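You operate a simulated robot arm through the tools that you are given. There is no shell and no other tool.

You are at the controls of a simulated two-armed robot. One attempt, no reset.

Task
Take both green cards off the gold frame into the tray beside it, then hang the frame on hook D.
Fine: green lever to FREE to turn the stem one side on, on HOLD while a card comes off and at the end; the other cards stay. Where these are worked on the way, their far stop is far enough and under half their travel is too little: green lever.

The check looks at the end state, three seconds after you hand in, the way a careful person would. Anything else that was tipped, shoved, dropped, spilled or broken makes it a failure.

Robot
Two 7-joint arms with fingered hands on one trunk that stands fixed in place. Base frame: the origin is at the foot of the trunk, x ahead of it, y to its left, z up. Readings come in cm, degrees, newtons and seconds.
The left shoulder is at [7, 15.7, 148.9], the right one opposite. With the tool pointing down near the work surface each hand reaches from about 10 to 80 cm from the base axis, measured 20 degrees to its own side. Payload 5 kg a hand.
The tool frame of a hand sits at the grasp point between the pads (the TCP): z along the fingers, y along the line on which they close. The tips reach 3.1 cm beyond it. The gripper opens to 15.6 cm; its body begins 8.8 cm behind the TCP. The gripper is a hand of 4 fingers: y runs from the thumb to the fingers, the wrist lies at [0, 0, -24.9] in the tool frame, and closing takes about 1.5 s.
Orientation is that of the tool frame in the base frame, as a unit quaternion [w, x, y, z]. With the fingers straight down and closing along the base's y, the tool's x points along the base's -x, its y along +y and its z along -z.

Tools
- The arms move only by the tool servo_tool. It takes "left_rows", "right_rows" or both (then of equal length, played together; a hand with none holds still); each is one flat list of numbers, 6 for each row, row after row: the shift along the tool's x, y, z in cm, then the turn, a rotation vector about the tool's x, y, z in degrees. In form: [dx, dy, dz, rx, ry, rz, dx, dy, dz, rx, ry, rz, ...]. A call has 1 to 20 rows; each row is the pose to reach, as a shift and turn from the pose commanded when the call began, along the tool's axes at that moment. "left_claw" and "right_claw" are, for a hand that has rows, the gripper command, from -1 (shut) to 1 (fully open), values between in proportion, set as the call begins (left out, the last holds). A row lasts 0.2 s, in which the tool goes at most 5 cm and 8.6 degrees; a call with a longer step from one row to the next is refused whole, and so is a gripper value outside its range. A pose out of reach is approached as far as the arm can. The call stops where the force on the tool passes 40 N (or 10 N more than at its start, if that is more) or the arm is blocked; 0.2 s more then pass. Each finger travels about 10.8 cm/s and halts on what it meets, pressing with about 27 N; the grip force reading is that of the motor and also rises with nothing between the fingers. The clock runs only during rows and for 0.2 s after the last one: add rows that repeat a pose to give the fingers time. It gives the time, the measured TCP pose, the force on the tool (base axes), the opening and the grip force at its end, in the units of the frame above (readings bear some noise), with the torque about the TCP (base axes, N m) and any sound that the robot's microphone picked up.
- Cameras (640 x 400 px; columns grow to the right, rows downward): "scene" is now at [12.28, -4.13, 171.44]; the picture's right is [-0.47, -0.88, -0.00], its down [-0.54, 0.29, -0.79] and it looks along [0.70, -0.37, -0.61] (base axes); focal length 214 px, centre (320, 200). "left" rides on the left gripper at [-7.2, 0.2, -11.1] in its tool frame; the picture's right is [-0.02, -1.00, 0.00], its down [0.84, -0.02, -0.54] and it looks along [0.54, -0.01, 0.84] (tool axes); focal length 234 px, centre (320, 200). "right" rides on the right gripper at [7.2, 0.2, -11.1] in its tool frame; the picture's right is [-0.02, 1.00, 0.00], its down [-0.84, -0.02, -0.55] and it looks along [-0.55, -0.01, 0.84] (tool axes); focal length 234 px, centre (320, 200). There is no depth. A picture from a camera that has moved, and an enlarged one, comes with that camera's place and axes in the base frame and with its lens.
- capture(camera): a new picture of that camera. It takes no simulated time.
- raise_lower(by): slides the trunk up (or, below 0, down) by that many cm; the arms and the scene camera ride with it, the base frame stays. It gives what a move gives, with no picture.
- finger_targets(finger1, finger2, finger3, thumb_bend, hand): sets how far each is bent, from 0 (flat) to 100 (curled in); at 30 the hand is open as for a grip, at 70 the pads meet at the TCP. One left out holds its place. A second passes; each finger stops where it meets its share of the squeeze, and holds until it gets a number again. A gripper value or a shape takes the hand back. It gives what a move gives, with no picture; readings hold the bend of each and the force on the fingers (four entries, about 0 where the hand has none), thumb and palm.
- preshape(shape, hand): the hand has 4 fingers and takes this shape, open, in about a second: jaw (thumb against the fingers, like two jaws); tri (thumb and two fingers); tip (a fingertip pinch); poke (one finger out to press); point (the index stretched); flat (the hand flat); cup (the hand cupped); fist (a fist). The gripper value then closes the fingers along that shape, each until it touches; the sizes above hold for jaw. It gives what a move gives, with no picture.
- turn_head(pan, tilt): turns the head with the scene camera to pan (to the left, within 86 degrees either way) and tilt (down, from -29 to 69), counted from straight ahead of the robot. It gives what a move gives.
- close_up(camera, box): a new picture of the part [left, top, right, bottom] of that camera's present view, enlarged. It takes no simulated time.
- close_job(): hands the job in; it is judged then, once.

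Nothing tells you positions but the pictures and the camera data. Unless the task says otherwise, let go and move clear before handing in.

The tools are called after ">>>" by a JSON object that holds its "name" and its "arguments". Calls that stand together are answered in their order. servo_tool: Moves the arms, as the interface text tells. Its arguments: {"type":"object","properties":{"left_rows":{"type":"array"},"left_claw":{"type":"number"},"right_rows":{"type":"array"},"right_claw":{"type":"number"}},"required":[]} The other tools are called the same way: raise_lower (by) moves the trunk up or down; preshape (shape, hand) gives the hand a shape; finger_targets (finger1, finger2, finger3, thumb_bend, hand) moves the fingers one by one; turn_head (pan, tilt) turns the head that bears the scene camera; capture (camera) takes a picture; close_up (camera, box) takes an enlarged picture of a part of a camera's view; close_job () hands the job in.

At the start:

```text
time_s: 0.0
left_eef_pos: [36.63, -5.16, 159.49]
left_tool_rot: [0.0, 0.0, 1.0, -0.001]
left_force: [0.2, 0.1, 0.2]
left_torque: [-0.01, -0.01, -0.03]
left_opening: 15.58
left_grasp_force: 0.0
left_shape: jaw
left_bend: [30.0, 30.0, 30.0, 30.0]
left_finger forces: [0.0, 0.0, 0.1, 0.0, 0.1, 0.0]
right_eef_pos: [34.12, -41.06, 157.77]
right_tool_rot: [0.0, 0.0, 1.0, 0.0]
right_force: [-0.3, 0.3, 0.9]
right_torque: [0.0, -0.03, -0.01]
right_opening: 15.59
right_grasp_force: 0.2
right_shape: jaw
right_bend: [30.0, 30.0, 30.0, 30.0]
right_finger forces: [0.0, 0.1, 0.0, 0.0, 0.0, 0.0]
trunk travel left (down, up): [-87.5, 6.5]
head pan, tilt (commanded): [-28.1, 37.5]
```

scene: 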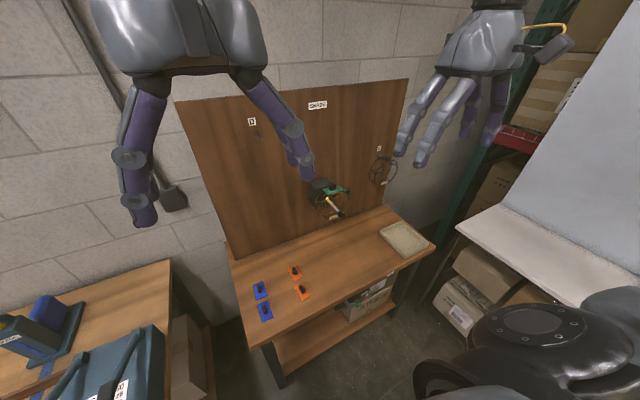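
right: 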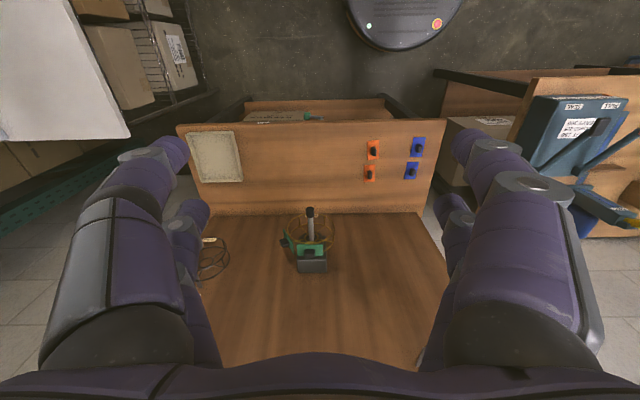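
left: 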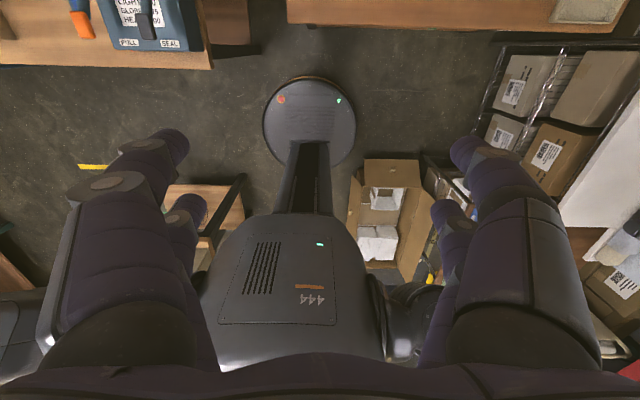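

I see a workbench with a wooden back panel carrying hooks, a stem/fixture near its middle, a tray on the bench, and some blue and orange items. I'll look closer before moving anything.

>>> {"name": "close_up", "arguments": {"camera": "scene", "box": [220, 80, 420, 205]}}

>>> {"name": "close_up", "arguments": {"camera": "scene", "box": [280, 160, 380, 222]}}

>>> {"name": "close_up", "arguments": {"camera": "right", "box": [180, 190, 380, 315]}}

>>> {"name": "close_up", "arguments": {"camera": "scene", "box": [220, 200, 460, 350]}}

```text
3.20 times, centred on (320, 142) of scene
camera zoom: at [12.28, -4.13, 171.44], right [-0.47, -0.88, 0.0], down [-0.54, 0.29, -0.79], along [0.7, -0.37, -0.61], focal length 686 px, centre (320, 384)
```

zoom: 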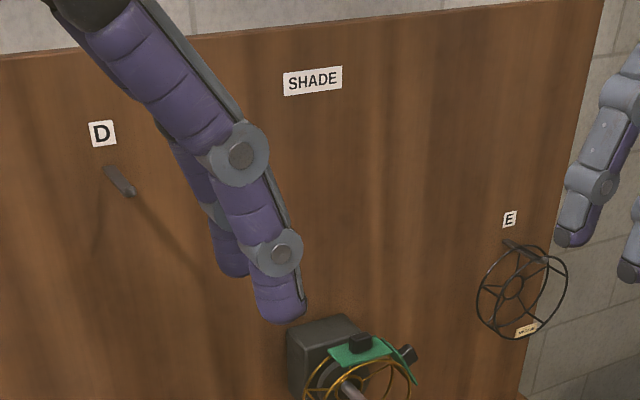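

```text
6.40 times, centred on (330, 191) of scene
camera zoom: at [12.28, -4.13, 171.44], right [-0.47, -0.88, 0.0], down [-0.54, 0.29, -0.79], along [0.7, -0.37, -0.61], focal length 1373 px, centre (256, 258)
```

zoom: 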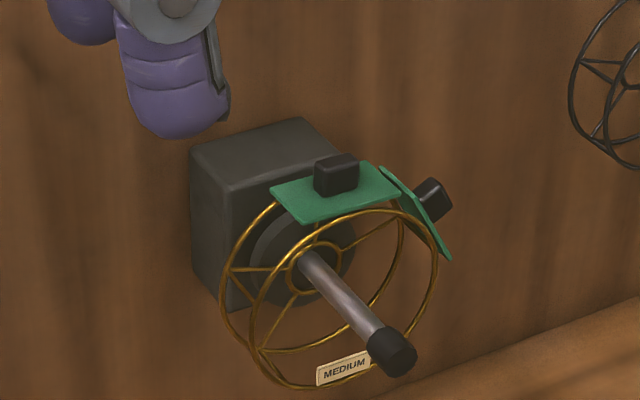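

```text
3.20 times, centred on (280, 252) of right
camera zoom: at [26.96, -40.93, 168.87], right [0.02, 1.0, 0.0], down [0.84, -0.02, 0.55], along [0.55, -0.01, -0.84], focal length 749 px, centre (448, 32)
```

zoom: 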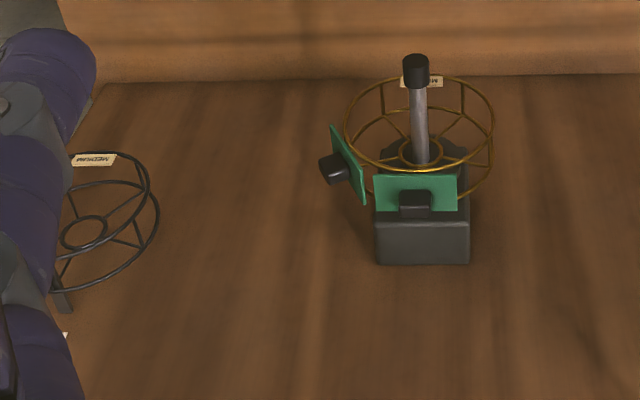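

```text
2.67 times, centred on (340, 275) of scene
camera zoom: at [12.28, -4.13, 171.44], right [-0.47, -0.88, 0.0], down [-0.54, 0.29, -0.79], along [0.7, -0.37, -0.61], focal length 572 px, centre (267, 0)
```

zoom: 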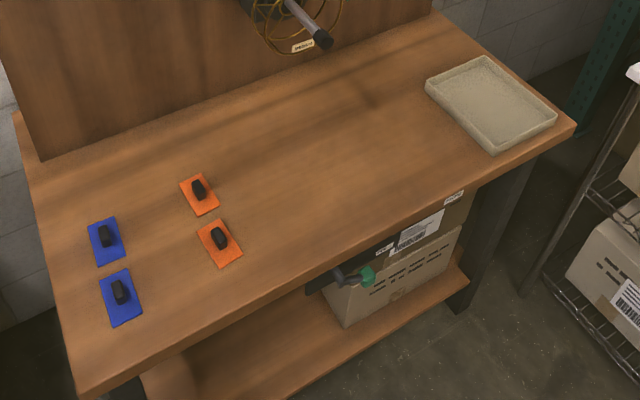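

The gold wire frame is on a stem sticking out of a box on the board, with two green cards clipped on it. A green-knobbed lever seems to sit on the bench's front edge, so I'll look closely at it, hook D and the tray.

>>> {"name": "close_up", "arguments": {"camera": "scene", "box": [320, 250, 440, 325]}}

>>> {"name": "close_up", "arguments": {"camera": "scene", "box": [360, 130, 420, 168]}}

>>> {"name": "close_up", "arguments": {"camera": "scene", "box": [235, 100, 295, 138]}}

>>> {"name": "close_up", "arguments": {"camera": "right", "box": [270, 200, 350, 250]}}

>>> {"name": "close_up", "arguments": {"camera": "right", "box": [240, 90, 400, 190]}}

```text
5.33 times, centred on (380, 288) of scene
camera zoom: at [12.28, -4.13, 171.44], right [-0.47, -0.88, 0.0], down [-0.54, 0.29, -0.79], along [0.7, -0.37, -0.61], focal length 1144 px, centre (0, -267)
```

zoom: 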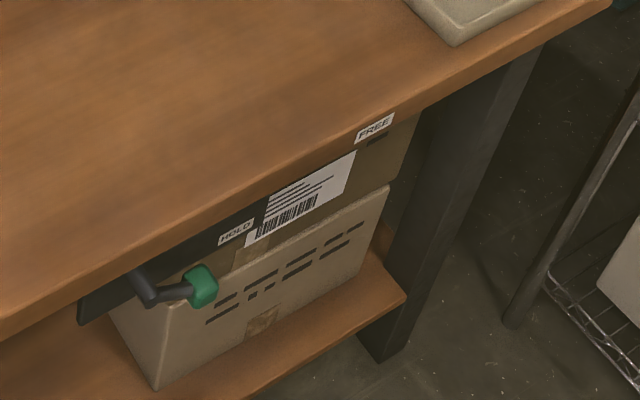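

```text
10.53 times, centred on (390, 149) of scene
camera zoom: at [12.28, -4.13, 171.44], right [-0.47, -0.88, 0.0], down [-0.54, 0.29, -0.79], along [0.7, -0.37, -0.61], focal length 2258 px, centre (-417, 737)
```

zoom: 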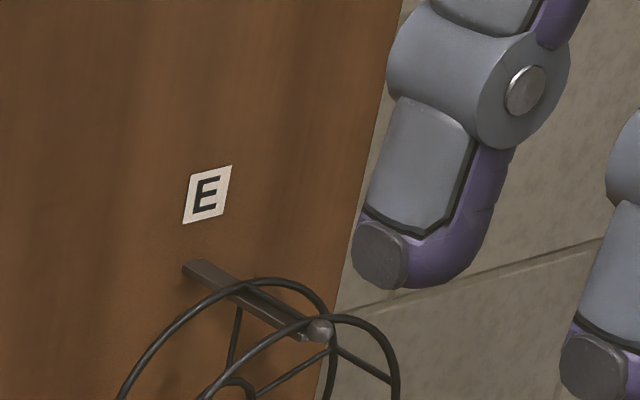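

```text
10.53 times, centred on (265, 119) of scene
camera zoom: at [12.28, -4.13, 171.44], right [-0.47, -0.88, 0.0], down [-0.54, 0.29, -0.79], along [0.7, -0.37, -0.61], focal length 2258 px, centre (899, 1053)
```

zoom: 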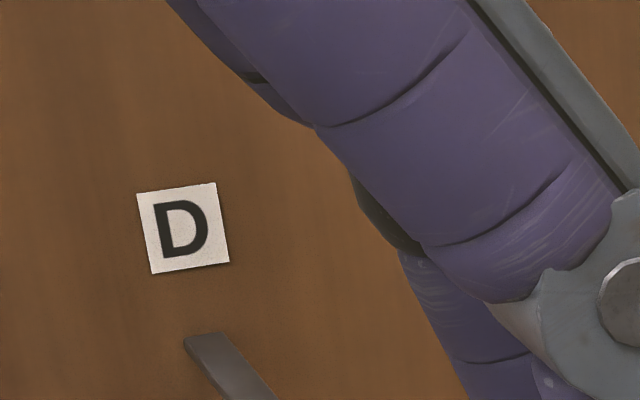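

```text
8.00 times, centred on (310, 225) of right
camera zoom: at [26.96, -40.93, 168.87], right [0.02, 1.0, 0.0], down [0.84, -0.02, 0.55], along [0.55, -0.01, -0.84], focal length 1873 px, centre (400, 0)
```

zoom: 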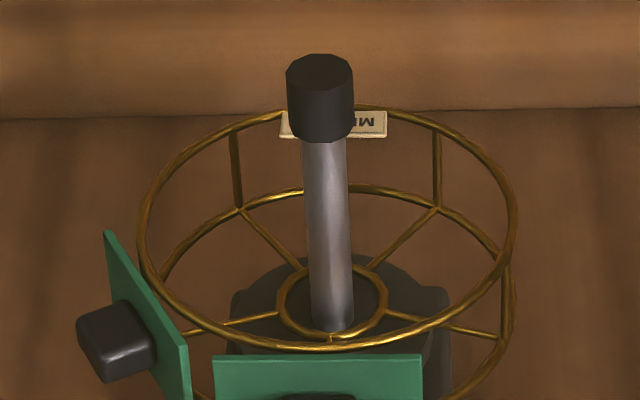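

```text
4.00 times, centred on (320, 140) of right
camera zoom: at [26.96, -40.93, 168.87], right [0.02, 1.0, 0.0], down [0.84, -0.02, 0.55], along [0.55, -0.01, -0.84], focal length 937 px, centre (320, 440)
```

zoom: 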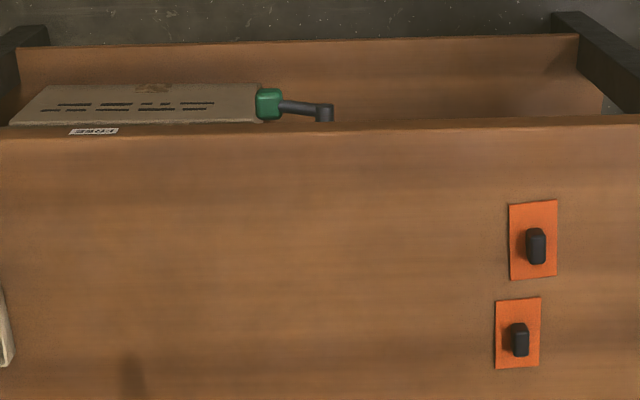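

The lever hangs below the bench's front edge: HOLD is on its left, FREE on its right, and it looks to be on HOLD now. I'll move the left hand aside, then lower the trunk for a better view.

>>> {"name": "servo_tool", "arguments": {"left_rows": [0, 4, 0, 0, 0, 0, 0, 8, 0, 0, 0, 0, 0, 12, 0, 0, 0, 0, 0, 16, 0, 0, 0, 0, 0, 20, 0, 0, 0, 0, 0, 24, 0, 0, 0, 0], "right_rows": [0, -3, 0, 0, 0, 0, 0, -6, 0, 0, 0, 0, 0, -9, 0, 0, 0, 0, 0, -12, 0, 0, 0, 0, 0, -15, 0, 0, 0, 0, 0, -15, 0, 0, 0, 0]}}

>>> {"name": "capture", "arguments": {"camera": "scene"}}

```text
time_s: 1.4
left_eef_pos: [36.65, 19.24, 159.28]
left_tool_rot: [0.0, 0.0, 1.0, -0.002]
left_force: [0.4, 0.9, 0.9]
left_torque: [-0.01, -0.03, -0.02]
left_opening: 15.59
left_grasp_force: 0.0
left_shape: jaw
left_bend: [30.0, 30.0, 30.0, 30.0]
left_finger forces: [0.0, 0.0, 0.1, 0.1, 0.0, 0.1]
right_eef_pos: [34.16, -55.93, 158.25]
right_tool_rot: [0.001, 0.0, 1.0, -0.001]
right_force: [-0.4, 1.0, -0.3]
right_torque: [0.0, -0.04, 0.03]
right_opening: 15.58
right_grasp_force: 0.1
right_shape: jaw
right_bend: [30.0, 30.0, 30.0, 30.0]
right_finger forces: [0.0, 0.0, 0.0, 0.1, 0.0, 0.0]
trunk travel left (down, up): [-87.5, 6.5]
head pan, tilt (commanded): [-28.1, 37.5]
```

```text
taken
camera scene: at [12.12, -3.83, 171.46], right [-0.47, -0.88, 0.0], down [-0.54, 0.29, -0.79], along [0.7, -0.38, -0.61], focal length 214 px, centre (320, 200)
```

scene: 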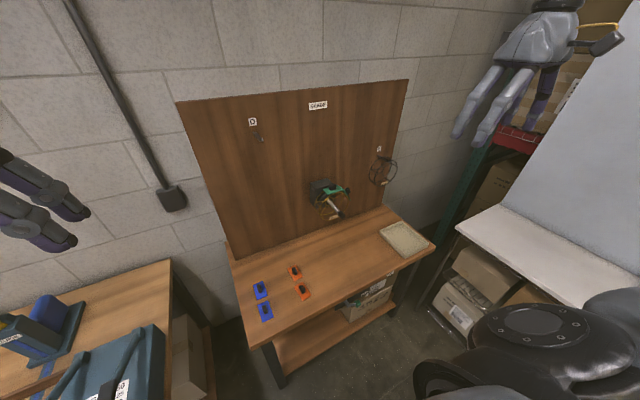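

The board, with hooks D (left) and E (right), is now unobstructed. I'll take reference close-ups from this height, then lower the trunk to triangulate.

>>> {"name": "close_up", "arguments": {"camera": "scene", "box": [220, 80, 420, 205]}}

>>> {"name": "raise_lower", "arguments": {"by": -40}}

>>> {"name": "capture", "arguments": {"camera": "scene"}}

```text
3.20 times, centred on (320, 142) of scene
camera zoom: at [12.12, -3.83, 171.46], right [-0.47, -0.88, 0.0], down [-0.54, 0.29, -0.79], along [0.7, -0.38, -0.61], focal length 686 px, centre (320, 384)
```

zoom: 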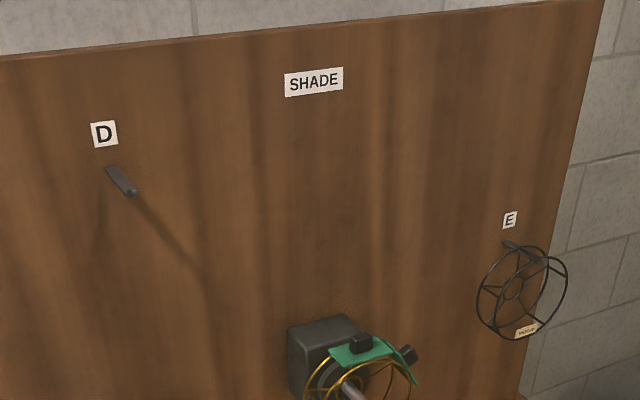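

```text
time_s: 5.2
left_eef_pos: [36.88, 19.07, 119.3]
left_tool_rot: [0.0, 0.0, 1.0, -0.001]
left_force: [-0.3, -0.3, -0.2]
left_torque: [-0.01, 0.02, -0.03]
left_opening: 15.63
left_grasp_force: 0.1
left_shape: jaw
left_bend: [30.0, 30.0, 30.0, 30.0]
left_finger forces: [0.0, 0.0, 0.0, 0.0, 0.1, 0.0]
right_eef_pos: [34.37, -56.09, 118.2]
right_tool_rot: [-0.001, 0.0, 1.0, -0.001]
right_force: [-0.5, -0.2, -0.3]
right_torque: [-0.01, 0.0, 0.03]
right_opening: 15.58
right_grasp_force: 0.1
right_shape: jaw
right_bend: [30.0, 30.0, 30.0, 30.0]
right_finger forces: [0.1, 0.0, 0.0, 0.1, 0.0, 0.1]
trunk travel left (down, up): [-47.5, 46.5]
head pan, tilt (commanded): [-28.1, 37.5]
```

```text
taken
camera scene: at [12.27, -4.12, 131.45], right [-0.47, -0.88, 0.0], down [-0.54, 0.29, -0.79], along [0.7, -0.37, -0.61], focal length 214 px, centre (320, 200)
```

scene: 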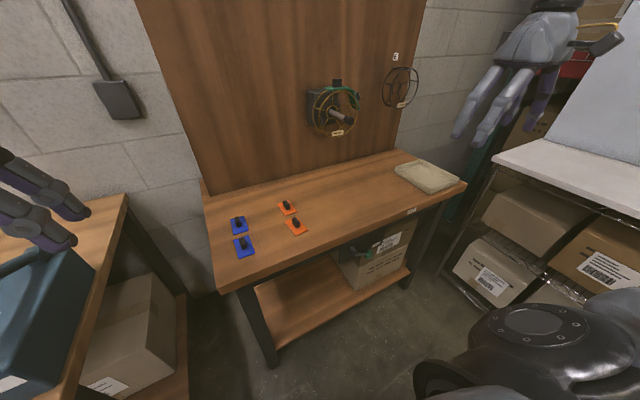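

The lower view is good. I'll zoom in on the frame, lever, tray and hook E.

>>> {"name": "close_up", "arguments": {"camera": "scene", "box": [290, 65, 390, 128]}}

>>> {"name": "close_up", "arguments": {"camera": "scene", "box": [330, 195, 450, 270]}}

>>> {"name": "close_up", "arguments": {"camera": "scene", "box": [300, 70, 372, 142]}}

>>> {"name": "close_up", "arguments": {"camera": "scene", "box": [370, 40, 430, 115]}}

>>> {"name": "turn_head", "arguments": {"pan": -28.1, "tilt": 10}}

>>> {"name": "capture", "arguments": {"camera": "scene"}}

```text
6.35 times, centred on (340, 96) of scene
camera zoom: at [12.27, -4.12, 131.45], right [-0.47, -0.88, 0.0], down [-0.54, 0.29, -0.79], along [0.7, -0.37, -0.61], focal length 1362 px, centre (193, 857)
```

zoom: 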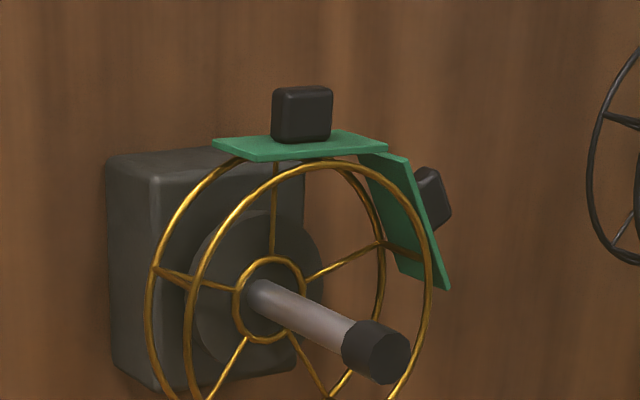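

```text
5.33 times, centred on (390, 232) of scene
camera zoom: at [12.27, -4.12, 131.45], right [-0.47, -0.88, 0.0], down [-0.54, 0.29, -0.79], along [0.7, -0.37, -0.61], focal length 1144 px, centre (-53, 27)
```

zoom: 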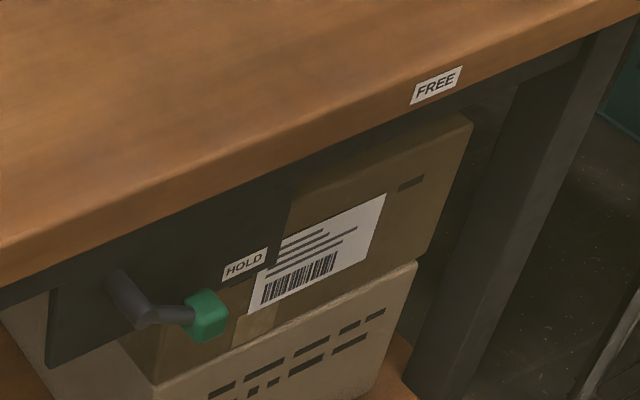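

```text
5.56 times, centred on (336, 106) of scene
camera zoom: at [12.27, -4.12, 131.45], right [-0.47, -0.88, 0.0], down [-0.54, 0.29, -0.79], along [0.7, -0.37, -0.61], focal length 1192 px, centre (231, 722)
```

zoom: 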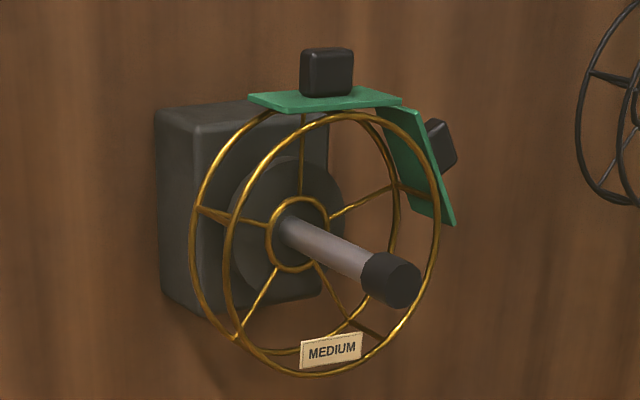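

```text
5.33 times, centred on (400, 78) of scene
camera zoom: at [12.27, -4.12, 131.45], right [-0.47, -0.88, 0.0], down [-0.54, 0.29, -0.79], along [0.7, -0.37, -0.61], focal length 1144 px, centre (-107, 853)
```

zoom: 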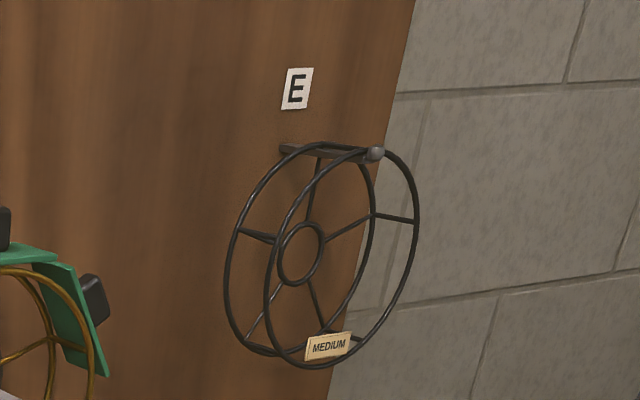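

```text
time_s: 6.2
left_eef_pos: [36.85, 18.9, 119.35]
left_tool_rot: [0.0, -0.001, 1.0, -0.001]
left_force: [0.3, 0.7, 0.9]
left_torque: [0.02, -0.02, 0.0]
left_opening: 15.62
left_grasp_force: 0.1
left_shape: jaw
left_bend: [30.0, 30.0, 30.0, 30.0]
left_finger forces: [0.1, 0.0, 0.1, 0.0, 0.0, 0.1]
right_eef_pos: [34.34, -56.07, 118.15]
right_tool_rot: [0.0, 0.0, 1.0, 0.001]
right_force: [-0.3, -0.3, 0.4]
right_torque: [-0.05, 0.02, 0.02]
right_opening: 15.6
right_grasp_force: 0.1
right_shape: jaw
right_bend: [30.0, 30.0, 30.0, 30.0]
right_finger forces: [0.1, 0.1, 0.0, 0.0, 0.1, 0.0]
trunk travel left (down, up): [-47.5, 46.5]
head pan, tilt (commanded): [-28.1, 10.0]
```

```text
taken
camera scene: at [12.84, -4.42, 135.83], right [-0.47, -0.88, 0.0], down [-0.15, 0.08, -0.98], along [0.87, -0.46, -0.17], focal length 214 px, centre (320, 200)
```

scene: 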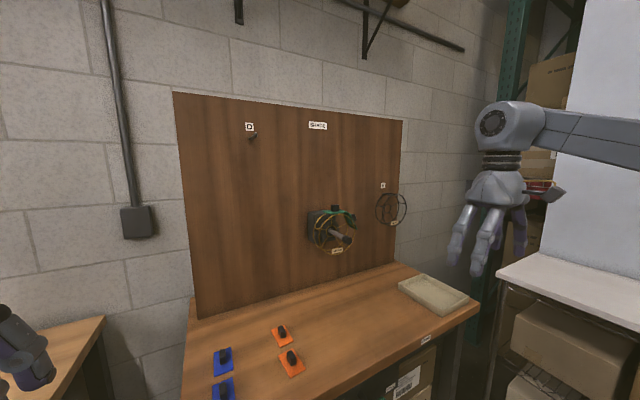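

The frame has five spokes, two rings and a hub ring on the stem; the cards sit on neighbouring sides (top and right). I'll take zoomed views from here to triangulate hook D, the stem and the tray.

>>> {"name": "close_up", "arguments": {"camera": "scene", "box": [220, 110, 300, 160]}}

>>> {"name": "close_up", "arguments": {"camera": "scene", "box": [290, 190, 386, 250]}}

>>> {"name": "close_up", "arguments": {"camera": "scene", "box": [360, 170, 424, 234]}}

>>> {"name": "close_up", "arguments": {"camera": "scene", "box": [380, 260, 500, 335]}}

>>> {"name": "capture", "arguments": {"camera": "right"}}

>>> {"name": "capture", "arguments": {"camera": "left"}}

```text
8.00 times, centred on (260, 135) of scene
camera zoom: at [12.84, -4.42, 135.83], right [-0.47, -0.88, 0.0], down [-0.15, 0.08, -0.98], along [0.87, -0.46, -0.17], focal length 1716 px, centre (800, 720)
```

zoom: 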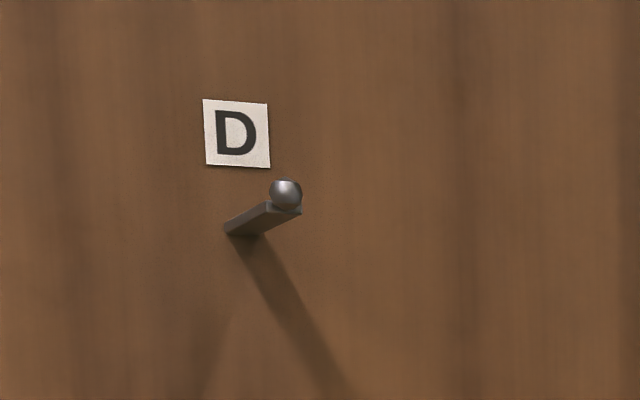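

```text
6.67 times, centred on (338, 220) of scene
camera zoom: at [12.84, -4.42, 135.83], right [-0.47, -0.88, 0.0], down [-0.15, 0.08, -0.98], along [0.87, -0.46, -0.17], focal length 1430 px, centre (200, 67)
```

zoom: 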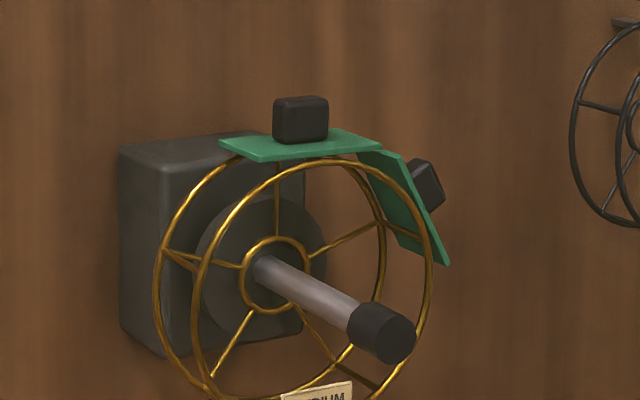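

```text
6.25 times, centred on (392, 202) of scene
camera zoom: at [12.84, -4.42, 135.83], right [-0.47, -0.88, 0.0], down [-0.15, 0.08, -0.98], along [0.87, -0.46, -0.17], focal length 1340 px, centre (-130, 188)
```

zoom: 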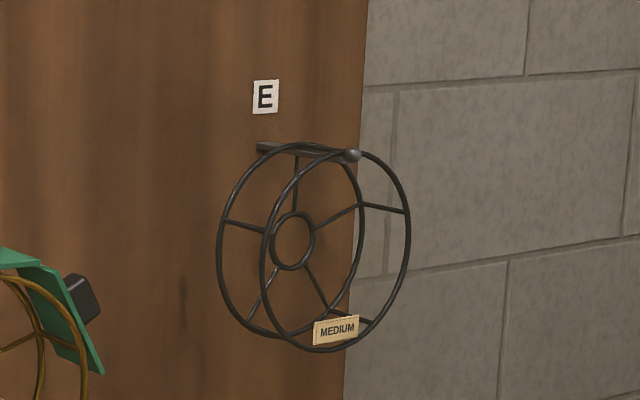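

```text
5.33 times, centred on (440, 298) of scene
camera zoom: at [12.84, -4.42, 135.83], right [-0.47, -0.88, 0.0], down [-0.15, 0.08, -0.98], along [0.87, -0.46, -0.17], focal length 1144 px, centre (-320, -320)
```

zoom: 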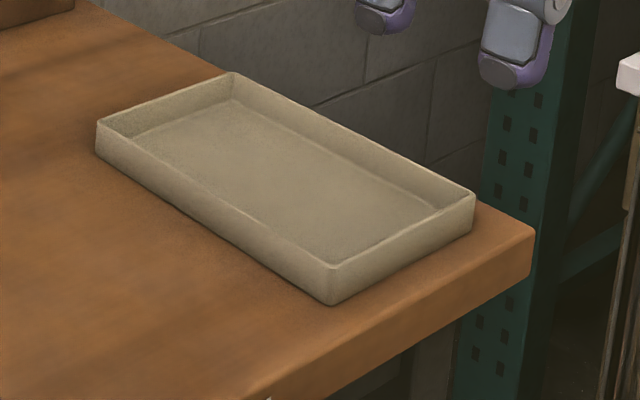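

```text
taken
camera right: at [27.08, -55.93, 129.16], right [0.02, 1.0, 0.0], down [0.84, -0.02, 0.55], along [0.55, -0.01, -0.84], focal length 234 px, centre (320, 200)
```

right: 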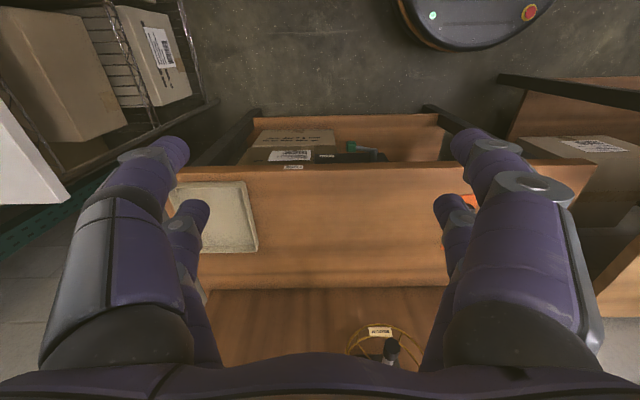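

```text
taken
camera left: at [44.19, 19.16, 130.46], right [0.03, -1.0, 0.0], down [-0.84, -0.02, 0.55], along [-0.54, -0.01, -0.84], focal length 234 px, centre (320, 200)
```

left: 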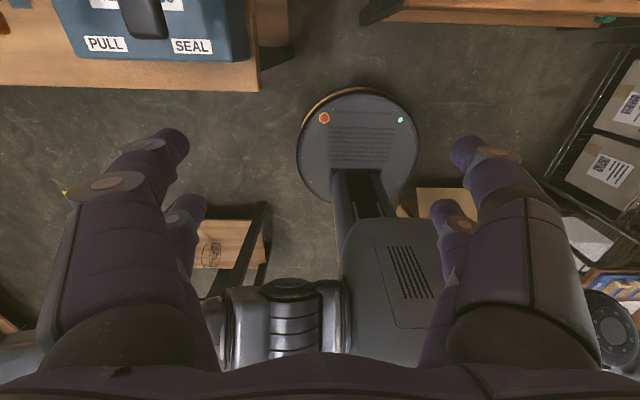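

From two heights I put hook D's root near (91,-19,143.5), with its knobbed end near x=82. The stem tip is near (69,-45.5,109.6) and the lever knob near (52,-47.5,61), under the bench front. I'll tuck the left hand in and lower the trunk to see the lever properly.

>>> {"name": "servo_tool", "arguments": {"left_rows": [0, -3, 0, 0, 0, 0, 0, -6, 0, 0, 0, 0, 2, -9, 0, 0, 0, 0, 4, -12, 0, 0, 0, 0, 6, -12, 0, 0, 0, 0]}}

>>> {"name": "raise_lower", "arguments": {"by": -40}}

>>> {"name": "turn_head", "arguments": {"pan": -45, "tilt": 25}}

>>> {"name": "capture", "arguments": {"camera": "scene"}}

```text
time_s: 7.3
left_eef_pos: [31.03, 7.48, 119.24]
left_tool_rot: [0.0, -0.001, 1.0, -0.001]
left_force: [-0.2, -0.3, -0.2]
left_torque: [0.0, -0.04, 0.02]
left_opening: 15.59
left_grasp_force: 0.1
left_shape: jaw
left_bend: [30.0, 30.0, 30.0, 30.0]
left_finger forces: [0.0, 0.1, 0.0, 0.0, 0.0, 0.0]
right_eef_pos: [34.23, -56.02, 118.14]
right_tool_rot: [0.001, 0.0, 1.0, 0.001]
right_force: [-0.8, -0.4, 0.1]
right_torque: [0.0, -0.06, 0.02]
right_opening: 15.59
right_grasp_force: 0.0
right_shape: jaw
right_bend: [30.0, 30.0, 30.0, 30.0]
right_finger forces: [0.0, 0.0, 0.0, 0.0, 0.1, 0.1]
trunk travel left (down, up): [-47.5, 46.5]
head pan, tilt (commanded): [-28.1, 10.0]
```

```text
time_s: 11.2
left_eef_pos: [30.81, 7.27, 79.57]
left_tool_rot: [0.004, -0.001, 1.0, 0.001]
left_force: [0.6, 0.8, 0.6]
left_torque: [-0.01, -0.03, -0.02]
left_opening: 15.58
left_grasp_force: 0.1
left_shape: jaw
left_bend: [30.0, 30.0, 30.0, 30.0]
left_finger forces: [0.0, 0.0, 0.0, 0.0, 0.1, 0.0]
right_eef_pos: [34.07, -56.14, 78.18]
right_tool_rot: [0.001, 0.0, 1.0, 0.0]
right_force: [0.3, 0.1, 0.3]
right_torque: [0.0, -0.01, -0.01]
right_opening: 15.56
right_grasp_force: 0.1
right_shape: jaw
right_bend: [30.0, 30.0, 30.0, 30.0]
right_finger forces: [0.0, 0.0, 0.0, 0.1, 0.0, 0.1]
trunk travel left (down, up): [-7.5, 86.5]
head pan, tilt (commanded): [-28.1, 10.0]
```

```text
time_s: 12.0
left_eef_pos: [30.69, 7.35, 79.5]
left_tool_rot: [0.003, -0.002, 1.0, 0.0]
left_force: [0.2, 0.4, -0.3]
left_torque: [0.0, 0.01, -0.01]
left_opening: 15.59
left_grasp_force: 0.0
left_shape: jaw
left_bend: [30.0, 30.0, 30.0, 30.0]
left_finger forces: [0.1, 0.0, 0.0, 0.0, 0.1, 0.1]
right_eef_pos: [33.96, -56.15, 78.15]
right_tool_rot: [0.002, -0.001, 1.0, 0.001]
right_force: [-0.3, -0.1, -0.5]
right_torque: [0.04, -0.01, 0.01]
right_opening: 15.57
right_grasp_force: 0.0
right_shape: jaw
right_bend: [30.0, 30.0, 30.0, 30.0]
right_finger forces: [0.0, 0.0, 0.0, 0.0, 0.0, 0.1]
trunk travel left (down, up): [-7.5, 86.5]
head pan, tilt (commanded): [-45.0, 25.0]
```

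```text
taken
camera scene: at [10.81, -6.67, 93.46], right [-0.71, -0.71, 0.0], down [-0.29, 0.3, -0.91], along [0.64, -0.64, -0.42], focal length 214 px, centre (320, 200)
```

scene: 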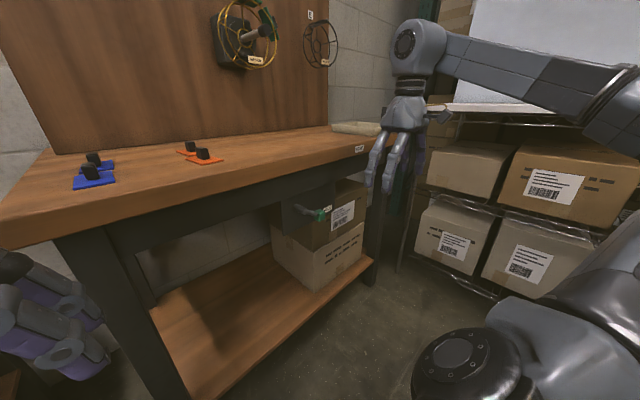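

>>> {"name": "close_up", "arguments": {"camera": "scene", "box": [265, 130, 385, 250]}}

>>> {"name": "close_up", "arguments": {"camera": "scene", "box": [280, 185, 344, 225]}}

>>> {"name": "close_up", "arguments": {"camera": "scene", "box": [200, 0, 350, 90]}}

```text
3.33 times, centred on (325, 190) of scene
camera zoom: at [10.81, -6.67, 93.46], right [-0.71, -0.71, 0.0], down [-0.29, 0.3, -0.91], along [0.64, -0.64, -0.42], focal length 715 px, centre (303, 233)
```

zoom: 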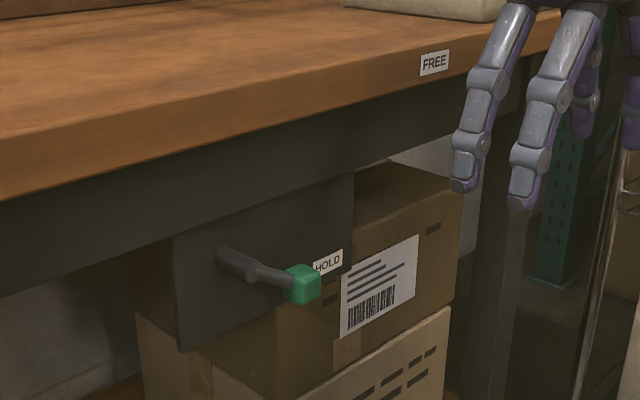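

```text
10.00 times, centred on (312, 205) of scene
camera zoom: at [10.81, -6.67, 93.46], right [-0.71, -0.71, 0.0], down [-0.29, 0.3, -0.91], along [0.64, -0.64, -0.42], focal length 2145 px, centre (400, 150)
```

zoom: 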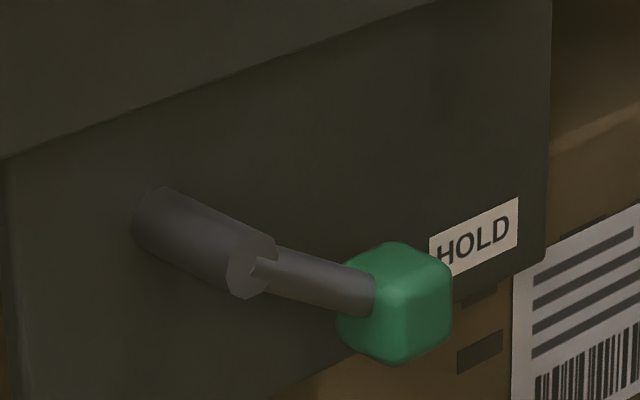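

```text
4.27 times, centred on (275, 45) of scene
camera zoom: at [10.81, -6.67, 93.46], right [-0.71, -0.71, 0.0], down [-0.29, 0.3, -0.91], along [0.64, -0.64, -0.42], focal length 915 px, centre (512, 861)
```

zoom: 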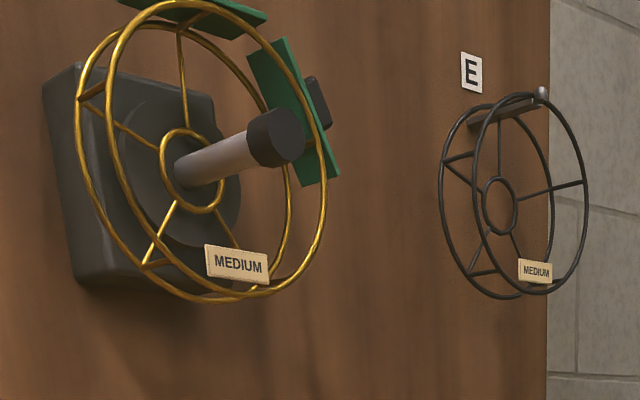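

The lever is a crank on a shaft that runs straight out of a panel under the bench, around (y -41.7, z 64.4). Its knob is at about (52,-47.5,61), on the HOLD side. I'll look at the right hand's build and get more frame detail.

>>> {"name": "close_up", "arguments": {"camera": "scene", "box": [345, 90, 465, 200]}}

>>> {"name": "capture", "arguments": {"camera": "right"}}

>>> {"name": "close_up", "arguments": {"camera": "right", "box": [30, 100, 330, 400]}}

>>> {"name": "close_up", "arguments": {"camera": "scene", "box": [205, 0, 285, 80]}}

```text
3.64 times, centred on (405, 145) of scene
camera zoom: at [10.81, -6.67, 93.46], right [-0.71, -0.71, 0.0], down [-0.29, 0.3, -0.91], along [0.64, -0.64, -0.42], focal length 780 px, centre (11, 400)
```

zoom: 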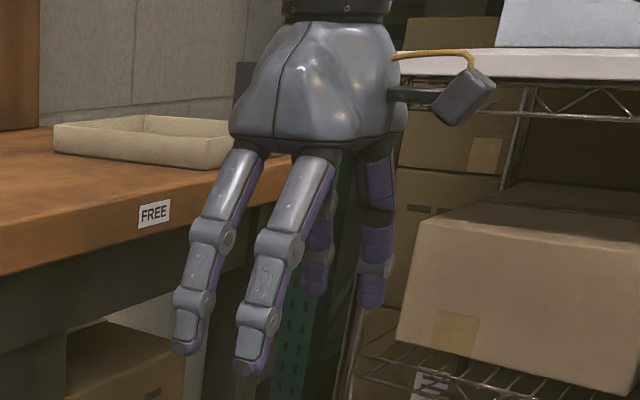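

```text
taken
camera right: at [26.77, -56.02, 89.21], right [0.02, 1.0, 0.0], down [0.84, -0.02, 0.55], along [0.55, -0.01, -0.84], focal length 234 px, centre (320, 200)
```

right: 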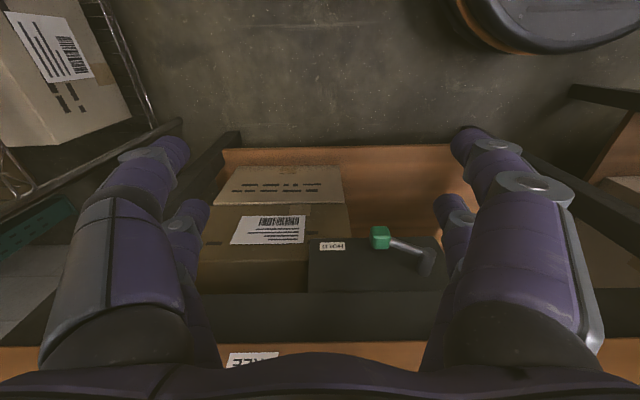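

```text
1.33 times, centred on (180, 250) of right
camera zoom: at [26.77, -56.02, 89.21], right [0.02, 1.0, 0.0], down [0.84, -0.02, 0.55], along [0.55, -0.01, -0.84], focal length 312 px, centre (507, 133)
```

zoom: 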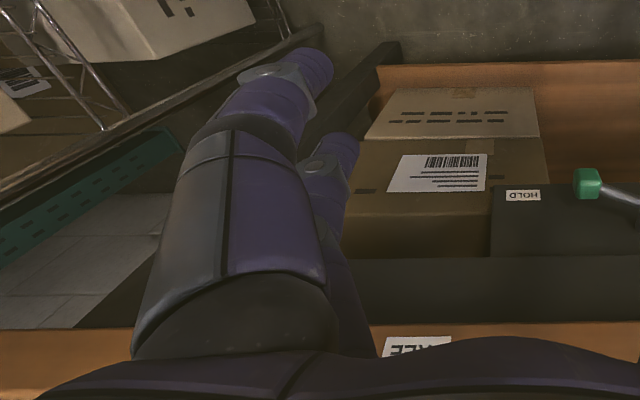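

```text
5.00 times, centred on (245, 40) of scene
camera zoom: at [10.81, -6.67, 93.46], right [-0.71, -0.71, 0.0], down [-0.29, 0.3, -0.91], along [0.64, -0.64, -0.42], focal length 1072 px, centre (695, 1000)
```

zoom: 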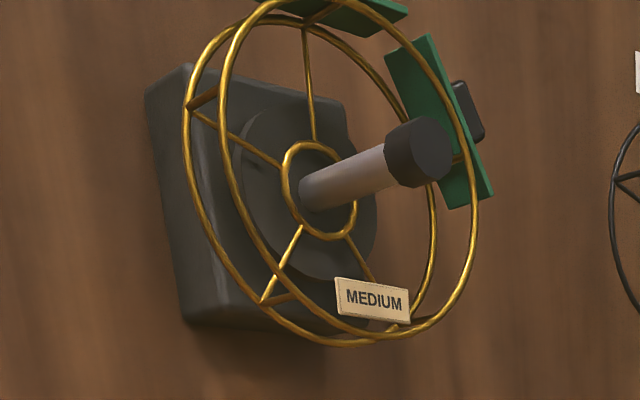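

The hand has two fingers on each side, spaced apart, so a narrow knob may need another shape. I'll try the "tip" shape in free space and look at it.

>>> {"name": "preshape", "arguments": {"shape": "tip", "hand": "right"}}

>>> {"name": "close_up", "arguments": {"camera": "scene", "box": [345, 90, 465, 200]}}

>>> {"name": "capture", "arguments": {"camera": "right"}}

>>> {"name": "preshape", "arguments": {"shape": "tri", "hand": "right"}}

>>> {"name": "close_up", "arguments": {"camera": "scene", "box": [345, 90, 465, 200]}}

>>> {"name": "capture", "arguments": {"camera": "right"}}

```text
time_s: 12.9
left_eef_pos: [30.64, 7.23, 79.52]
left_tool_rot: [0.002, -0.001, 1.0, 0.0]
left_force: [0.2, 0.1, -0.1]
left_torque: [-0.03, -0.02, -0.01]
left_opening: 15.59
left_grasp_force: 0.0
left_shape: jaw
left_bend: [30.0, 30.0, 30.0, 30.0]
left_finger forces: [0.1, 0.0, 0.0, 0.0, 0.0, 0.0]
right_eef_pos: [34.07, -56.25, 78.3]
right_tool_rot: [0.003, 0.0, 1.0, 0.0]
right_force: [-0.4, -0.1, -0.2]
right_torque: [0.0, 0.02, -0.05]
right_opening: 15.59
right_grasp_force: 0.2
right_shape: tip
right_bend: [30.0, 30.0, 30.0, 30.0]
right_finger forces: [0.0, 0.0, 0.0, 0.0, 0.0, 0.0]
trunk travel left (down, up): [-7.5, 86.5]
head pan, tilt (commanded): [-45.0, 25.0]
```

```text
3.64 times, centred on (405, 145) of scene
camera zoom: at [10.79, -6.67, 93.45], right [-0.71, -0.71, 0.0], down [-0.29, 0.3, -0.91], along [0.64, -0.64, -0.42], focal length 780 px, centre (11, 400)
```

zoom: 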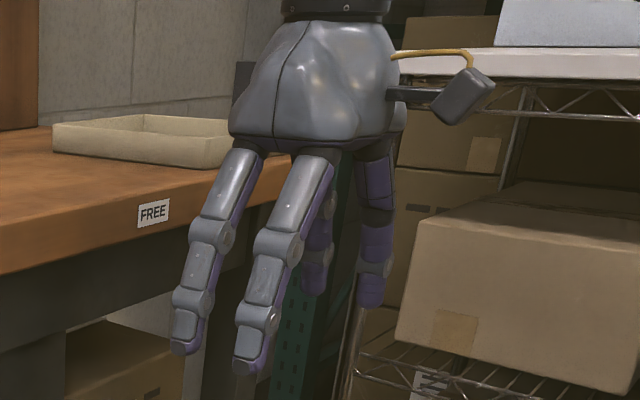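

```text
taken
camera right: at [26.75, -56.03, 89.21], right [0.02, 1.0, 0.0], down [0.84, -0.02, 0.55], along [0.55, -0.01, -0.84], focal length 234 px, centre (320, 200)
```

right: 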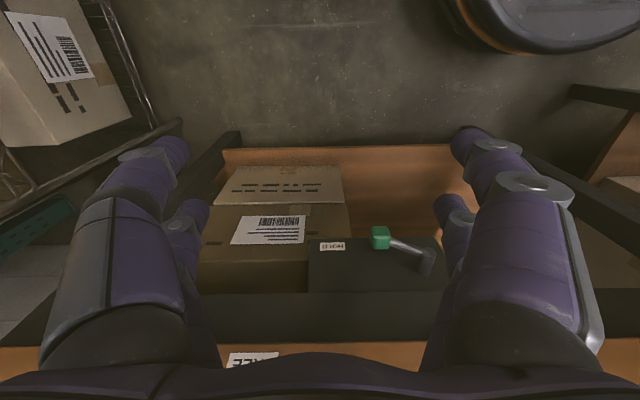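

```text
time_s: 13.8
left_eef_pos: [30.67, 7.3, 79.57]
left_tool_rot: [0.002, -0.001, 1.0, 0.0]
left_force: [-0.5, -0.5, -0.4]
left_torque: [0.0, 0.03, 0.0]
left_opening: 15.59
left_grasp_force: 0.0
left_shape: jaw
left_bend: [30.0, 30.0, 30.0, 30.0]
left_finger forces: [0.0, 0.0, 0.0, 0.0, 0.0, 0.1]
right_eef_pos: [34.04, -56.1, 78.13]
right_tool_rot: [0.002, 0.0, 1.0, 0.0]
right_force: [0.3, 0.5, -0.5]
right_torque: [0.0, -0.01, 0.01]
right_opening: 15.61
right_grasp_force: 0.0
right_shape: tri
right_bend: [30.0, 30.0, 30.0, 30.0]
right_finger forces: [0.1, 0.0, 0.0, 0.1, 0.0, 0.1]
trunk travel left (down, up): [-7.5, 86.5]
head pan, tilt (commanded): [-45.0, 25.0]
```

```text
3.64 times, centred on (405, 145) of scene
camera zoom: at [10.78, -6.66, 93.45], right [-0.71, -0.71, 0.0], down [-0.29, 0.3, -0.91], along [0.64, -0.64, -0.42], focal length 780 px, centre (11, 400)
```

zoom: 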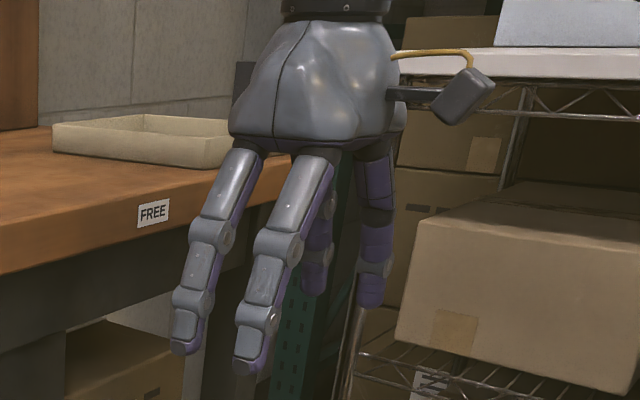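

```text
taken
camera right: at [26.74, -56.02, 89.21], right [0.02, 1.0, 0.0], down [0.84, -0.02, 0.55], along [0.55, -0.01, -0.84], focal length 234 px, centre (320, 200)
```

right: 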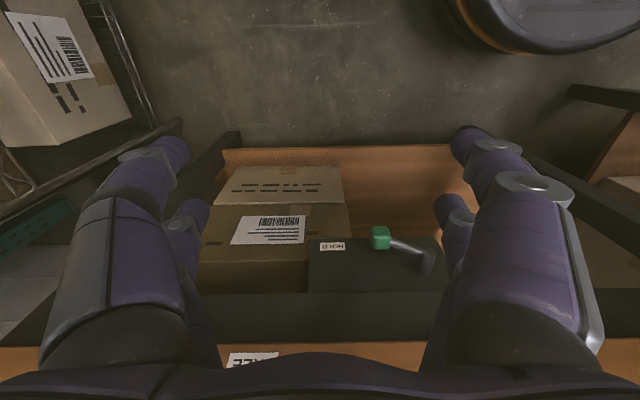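

The open shapes look identical. I'll close the hand in free space to see where the four fingertips meet.

>>> {"name": "preshape", "arguments": {"shape": "jaw", "hand": "right"}}

>>> {"name": "servo_tool", "arguments": {"right_rows": [0, 0, 0, 0, 0, 0, 0, 0, 0, 0, 0, 0, 0, 0, 0, 0, 0, 0, 0, 0, 0, 0, 0, 0, 0, 0, 0, 0, 0, 0, 0, 0, 0, 0, 0, 0, 0, 0, 0, 0, 0, 0], "right_claw": -1}}

>>> {"name": "close_up", "arguments": {"camera": "scene", "box": [345, 90, 465, 200]}}

>>> {"name": "capture", "arguments": {"camera": "right"}}

```text
time_s: 14.7
left_eef_pos: [30.75, 7.37, 79.49]
left_tool_rot: [0.003, 0.0, 1.0, 0.0]
left_force: [0.5, 0.1, -0.8]
left_torque: [0.0, 0.02, 0.04]
left_opening: 15.6
left_grasp_force: 0.0
left_shape: jaw
left_bend: [30.0, 30.0, 30.0, 30.0]
left_finger forces: [0.0, 0.1, 0.0, 0.1, 0.0, 0.0]
right_eef_pos: [34.16, -56.09, 78.22]
right_tool_rot: [0.003, 0.0, 1.0, 0.0]
right_force: [-0.3, 0.5, 0.9]
right_torque: [0.0, -0.01, -0.03]
right_opening: 15.6
right_grasp_force: 0.1
right_shape: jaw
right_bend: [30.0, 30.0, 30.0, 30.0]
right_finger forces: [0.1, 0.1, 0.1, 0.1, 0.0, 0.0]
trunk travel left (down, up): [-7.5, 86.5]
head pan, tilt (commanded): [-45.0, 25.0]
```

```text
time_s: 16.3
left_eef_pos: [30.63, 7.39, 79.4]
left_tool_rot: [0.003, -0.001, 1.0, 0.0]
left_force: [-0.7, -0.3, 0.3]
left_torque: [0.01, -0.02, 0.01]
left_opening: 15.59
left_grasp_force: 0.0
left_shape: jaw
left_bend: [30.0, 30.0, 30.0, 30.0]
left_finger forces: [0.0, 0.1, 0.0, 0.0, 0.0, 0.1]
right_eef_pos: [34.03, -56.22, 78.15]
right_tool_rot: [0.002, 0.001, 1.0, 0.001]
right_force: [0.3, 0.2, 0.5]
right_torque: [-0.02, -0.04, -0.01]
right_opening: 0.02
right_grasp_force: 26.9
right_shape: jaw
right_bend: [70.0, 70.0, 70.0, 70.0]
right_finger forces: [0.1, 0.1, 0.0, 0.0, 0.0, 0.0]
trunk travel left (down, up): [-7.5, 86.5]
head pan, tilt (commanded): [-45.0, 25.0]
```

```text
3.64 times, centred on (405, 145) of scene
camera zoom: at [10.77, -6.66, 93.45], right [-0.71, -0.71, 0.0], down [-0.29, 0.3, -0.91], along [0.64, -0.64, -0.42], focal length 780 px, centre (11, 400)
```

zoom: 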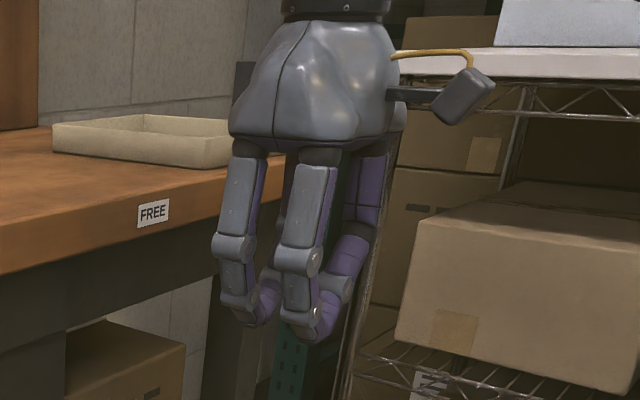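

```text
taken
camera right: at [26.73, -56.03, 89.2], right [0.02, 1.0, 0.0], down [0.84, -0.02, 0.55], along [0.55, -0.01, -0.84], focal length 234 px, centre (320, 200)
```

right: 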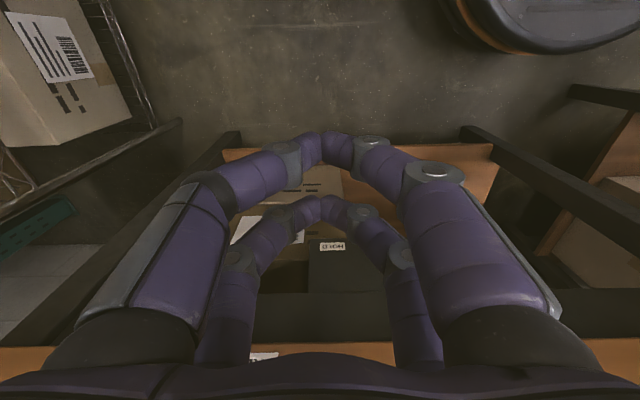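

Closed, the fingers form two opposing pairs about 2 cm either side of the hand centre, so I'll pinch the card knob with a single pair. Next I raise the trunk and pitch the right hand forward for the top card, whose knob is near (77.3,-45,119.5).

>>> {"name": "raise_lower", "arguments": {"by": 62}}

>>> {"name": "servo_tool", "arguments": {"right_rows": [0, 0, 0, 0, -8, 0, 0, 0, 0, 0, -16, 0, 0, 0, 0, 0, -24, 0, 0, 0, 0, 0, -32, 0, 0, 0, 0, 0, -40, 0, 0, 0, 0, 0, -40, 0], "right_claw": -0.15}}

>>> {"name": "turn_head", "arguments": {"pan": -35, "tilt": 25}}

>>> {"name": "capture", "arguments": {"camera": "scene"}}

>>> {"name": "capture", "arguments": {"camera": "right"}}

```text
refused: 62 is not a number from -40 to 40
```

```text
time_s: 17.7
left_eef_pos: [30.78, 7.36, 79.44]
left_tool_rot: [0.003, -0.001, 1.0, 0.0]
left_force: [0.7, -0.3, -0.3]
left_torque: [0.02, 0.01, 0.01]
left_opening: 15.58
left_grasp_force: 0.1
left_shape: jaw
left_bend: [30.0, 30.0, 30.0, 30.0]
left_finger forces: [0.1, 0.1, 0.0, 0.1, 0.0, 0.1]
right_eef_pos: [33.98, -56.2, 78.16]
right_tool_rot: [0.345, -0.001, 0.939, 0.002]
right_force: [0.7, 0.3, 0.6]
right_torque: [0.0, 0.04, 0.01]
right_opening: 6.6
right_grasp_force: 0.0
right_shape: jaw
right_bend: [73.0, 73.0, 73.0, 70.0]
right_finger forces: [0.0, 0.0, 0.1, 0.1, 0.0, 0.0]
trunk travel left (down, up): [-7.5, 86.5]
head pan, tilt (commanded): [-45.0, 25.0]
```

```text
time_s: 18.4
left_eef_pos: [30.77, 7.15, 79.49]
left_tool_rot: [0.003, -0.001, 1.0, 0.0]
left_force: [0.0, -0.3, -0.3]
left_torque: [0.01, 0.0, -0.04]
left_opening: 15.57
left_grasp_force: 0.0
left_shape: jaw
left_bend: [30.0, 30.0, 30.0, 30.0]
left_finger forces: [0.0, 0.0, 0.0, 0.0, 0.0, 0.0]
right_eef_pos: [33.94, -56.14, 78.21]
right_tool_rot: [0.344, 0.001, 0.939, 0.0]
right_force: [-0.8, 0.3, -0.8]
right_torque: [-0.02, 0.01, -0.04]
right_opening: 6.59
right_grasp_force: 0.0
right_shape: jaw
right_bend: [73.0, 73.0, 73.0, 70.0]
right_finger forces: [0.0, 0.0, 0.1, 0.1, 0.0, 0.1]
trunk travel left (down, up): [-7.5, 86.5]
head pan, tilt (commanded): [-35.0, 25.0]
```

```text
taken
camera scene: at [11.81, -5.43, 93.46], right [-0.57, -0.82, 0.0], down [-0.34, 0.24, -0.91], along [0.74, -0.52, -0.42], focal length 214 px, centre (320, 200)
```

scene: 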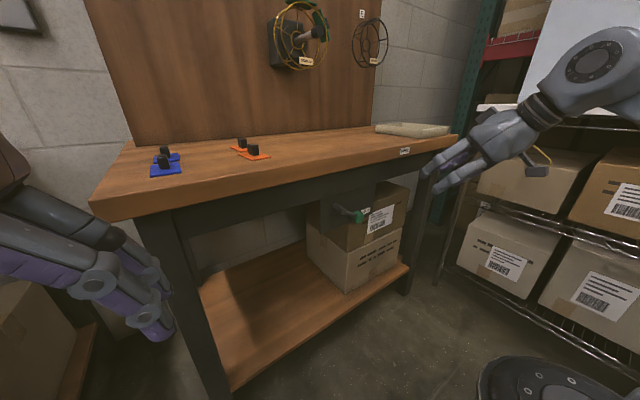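

```text
taken
camera right: at [21.33, -56.02, 81.98], right [0.02, 1.0, 0.02], down [0.29, -0.02, 0.96], along [0.96, -0.01, -0.29], focal length 234 px, centre (320, 200)
```

right: 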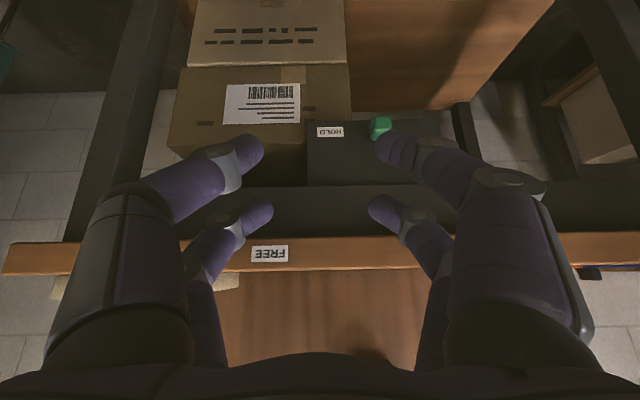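

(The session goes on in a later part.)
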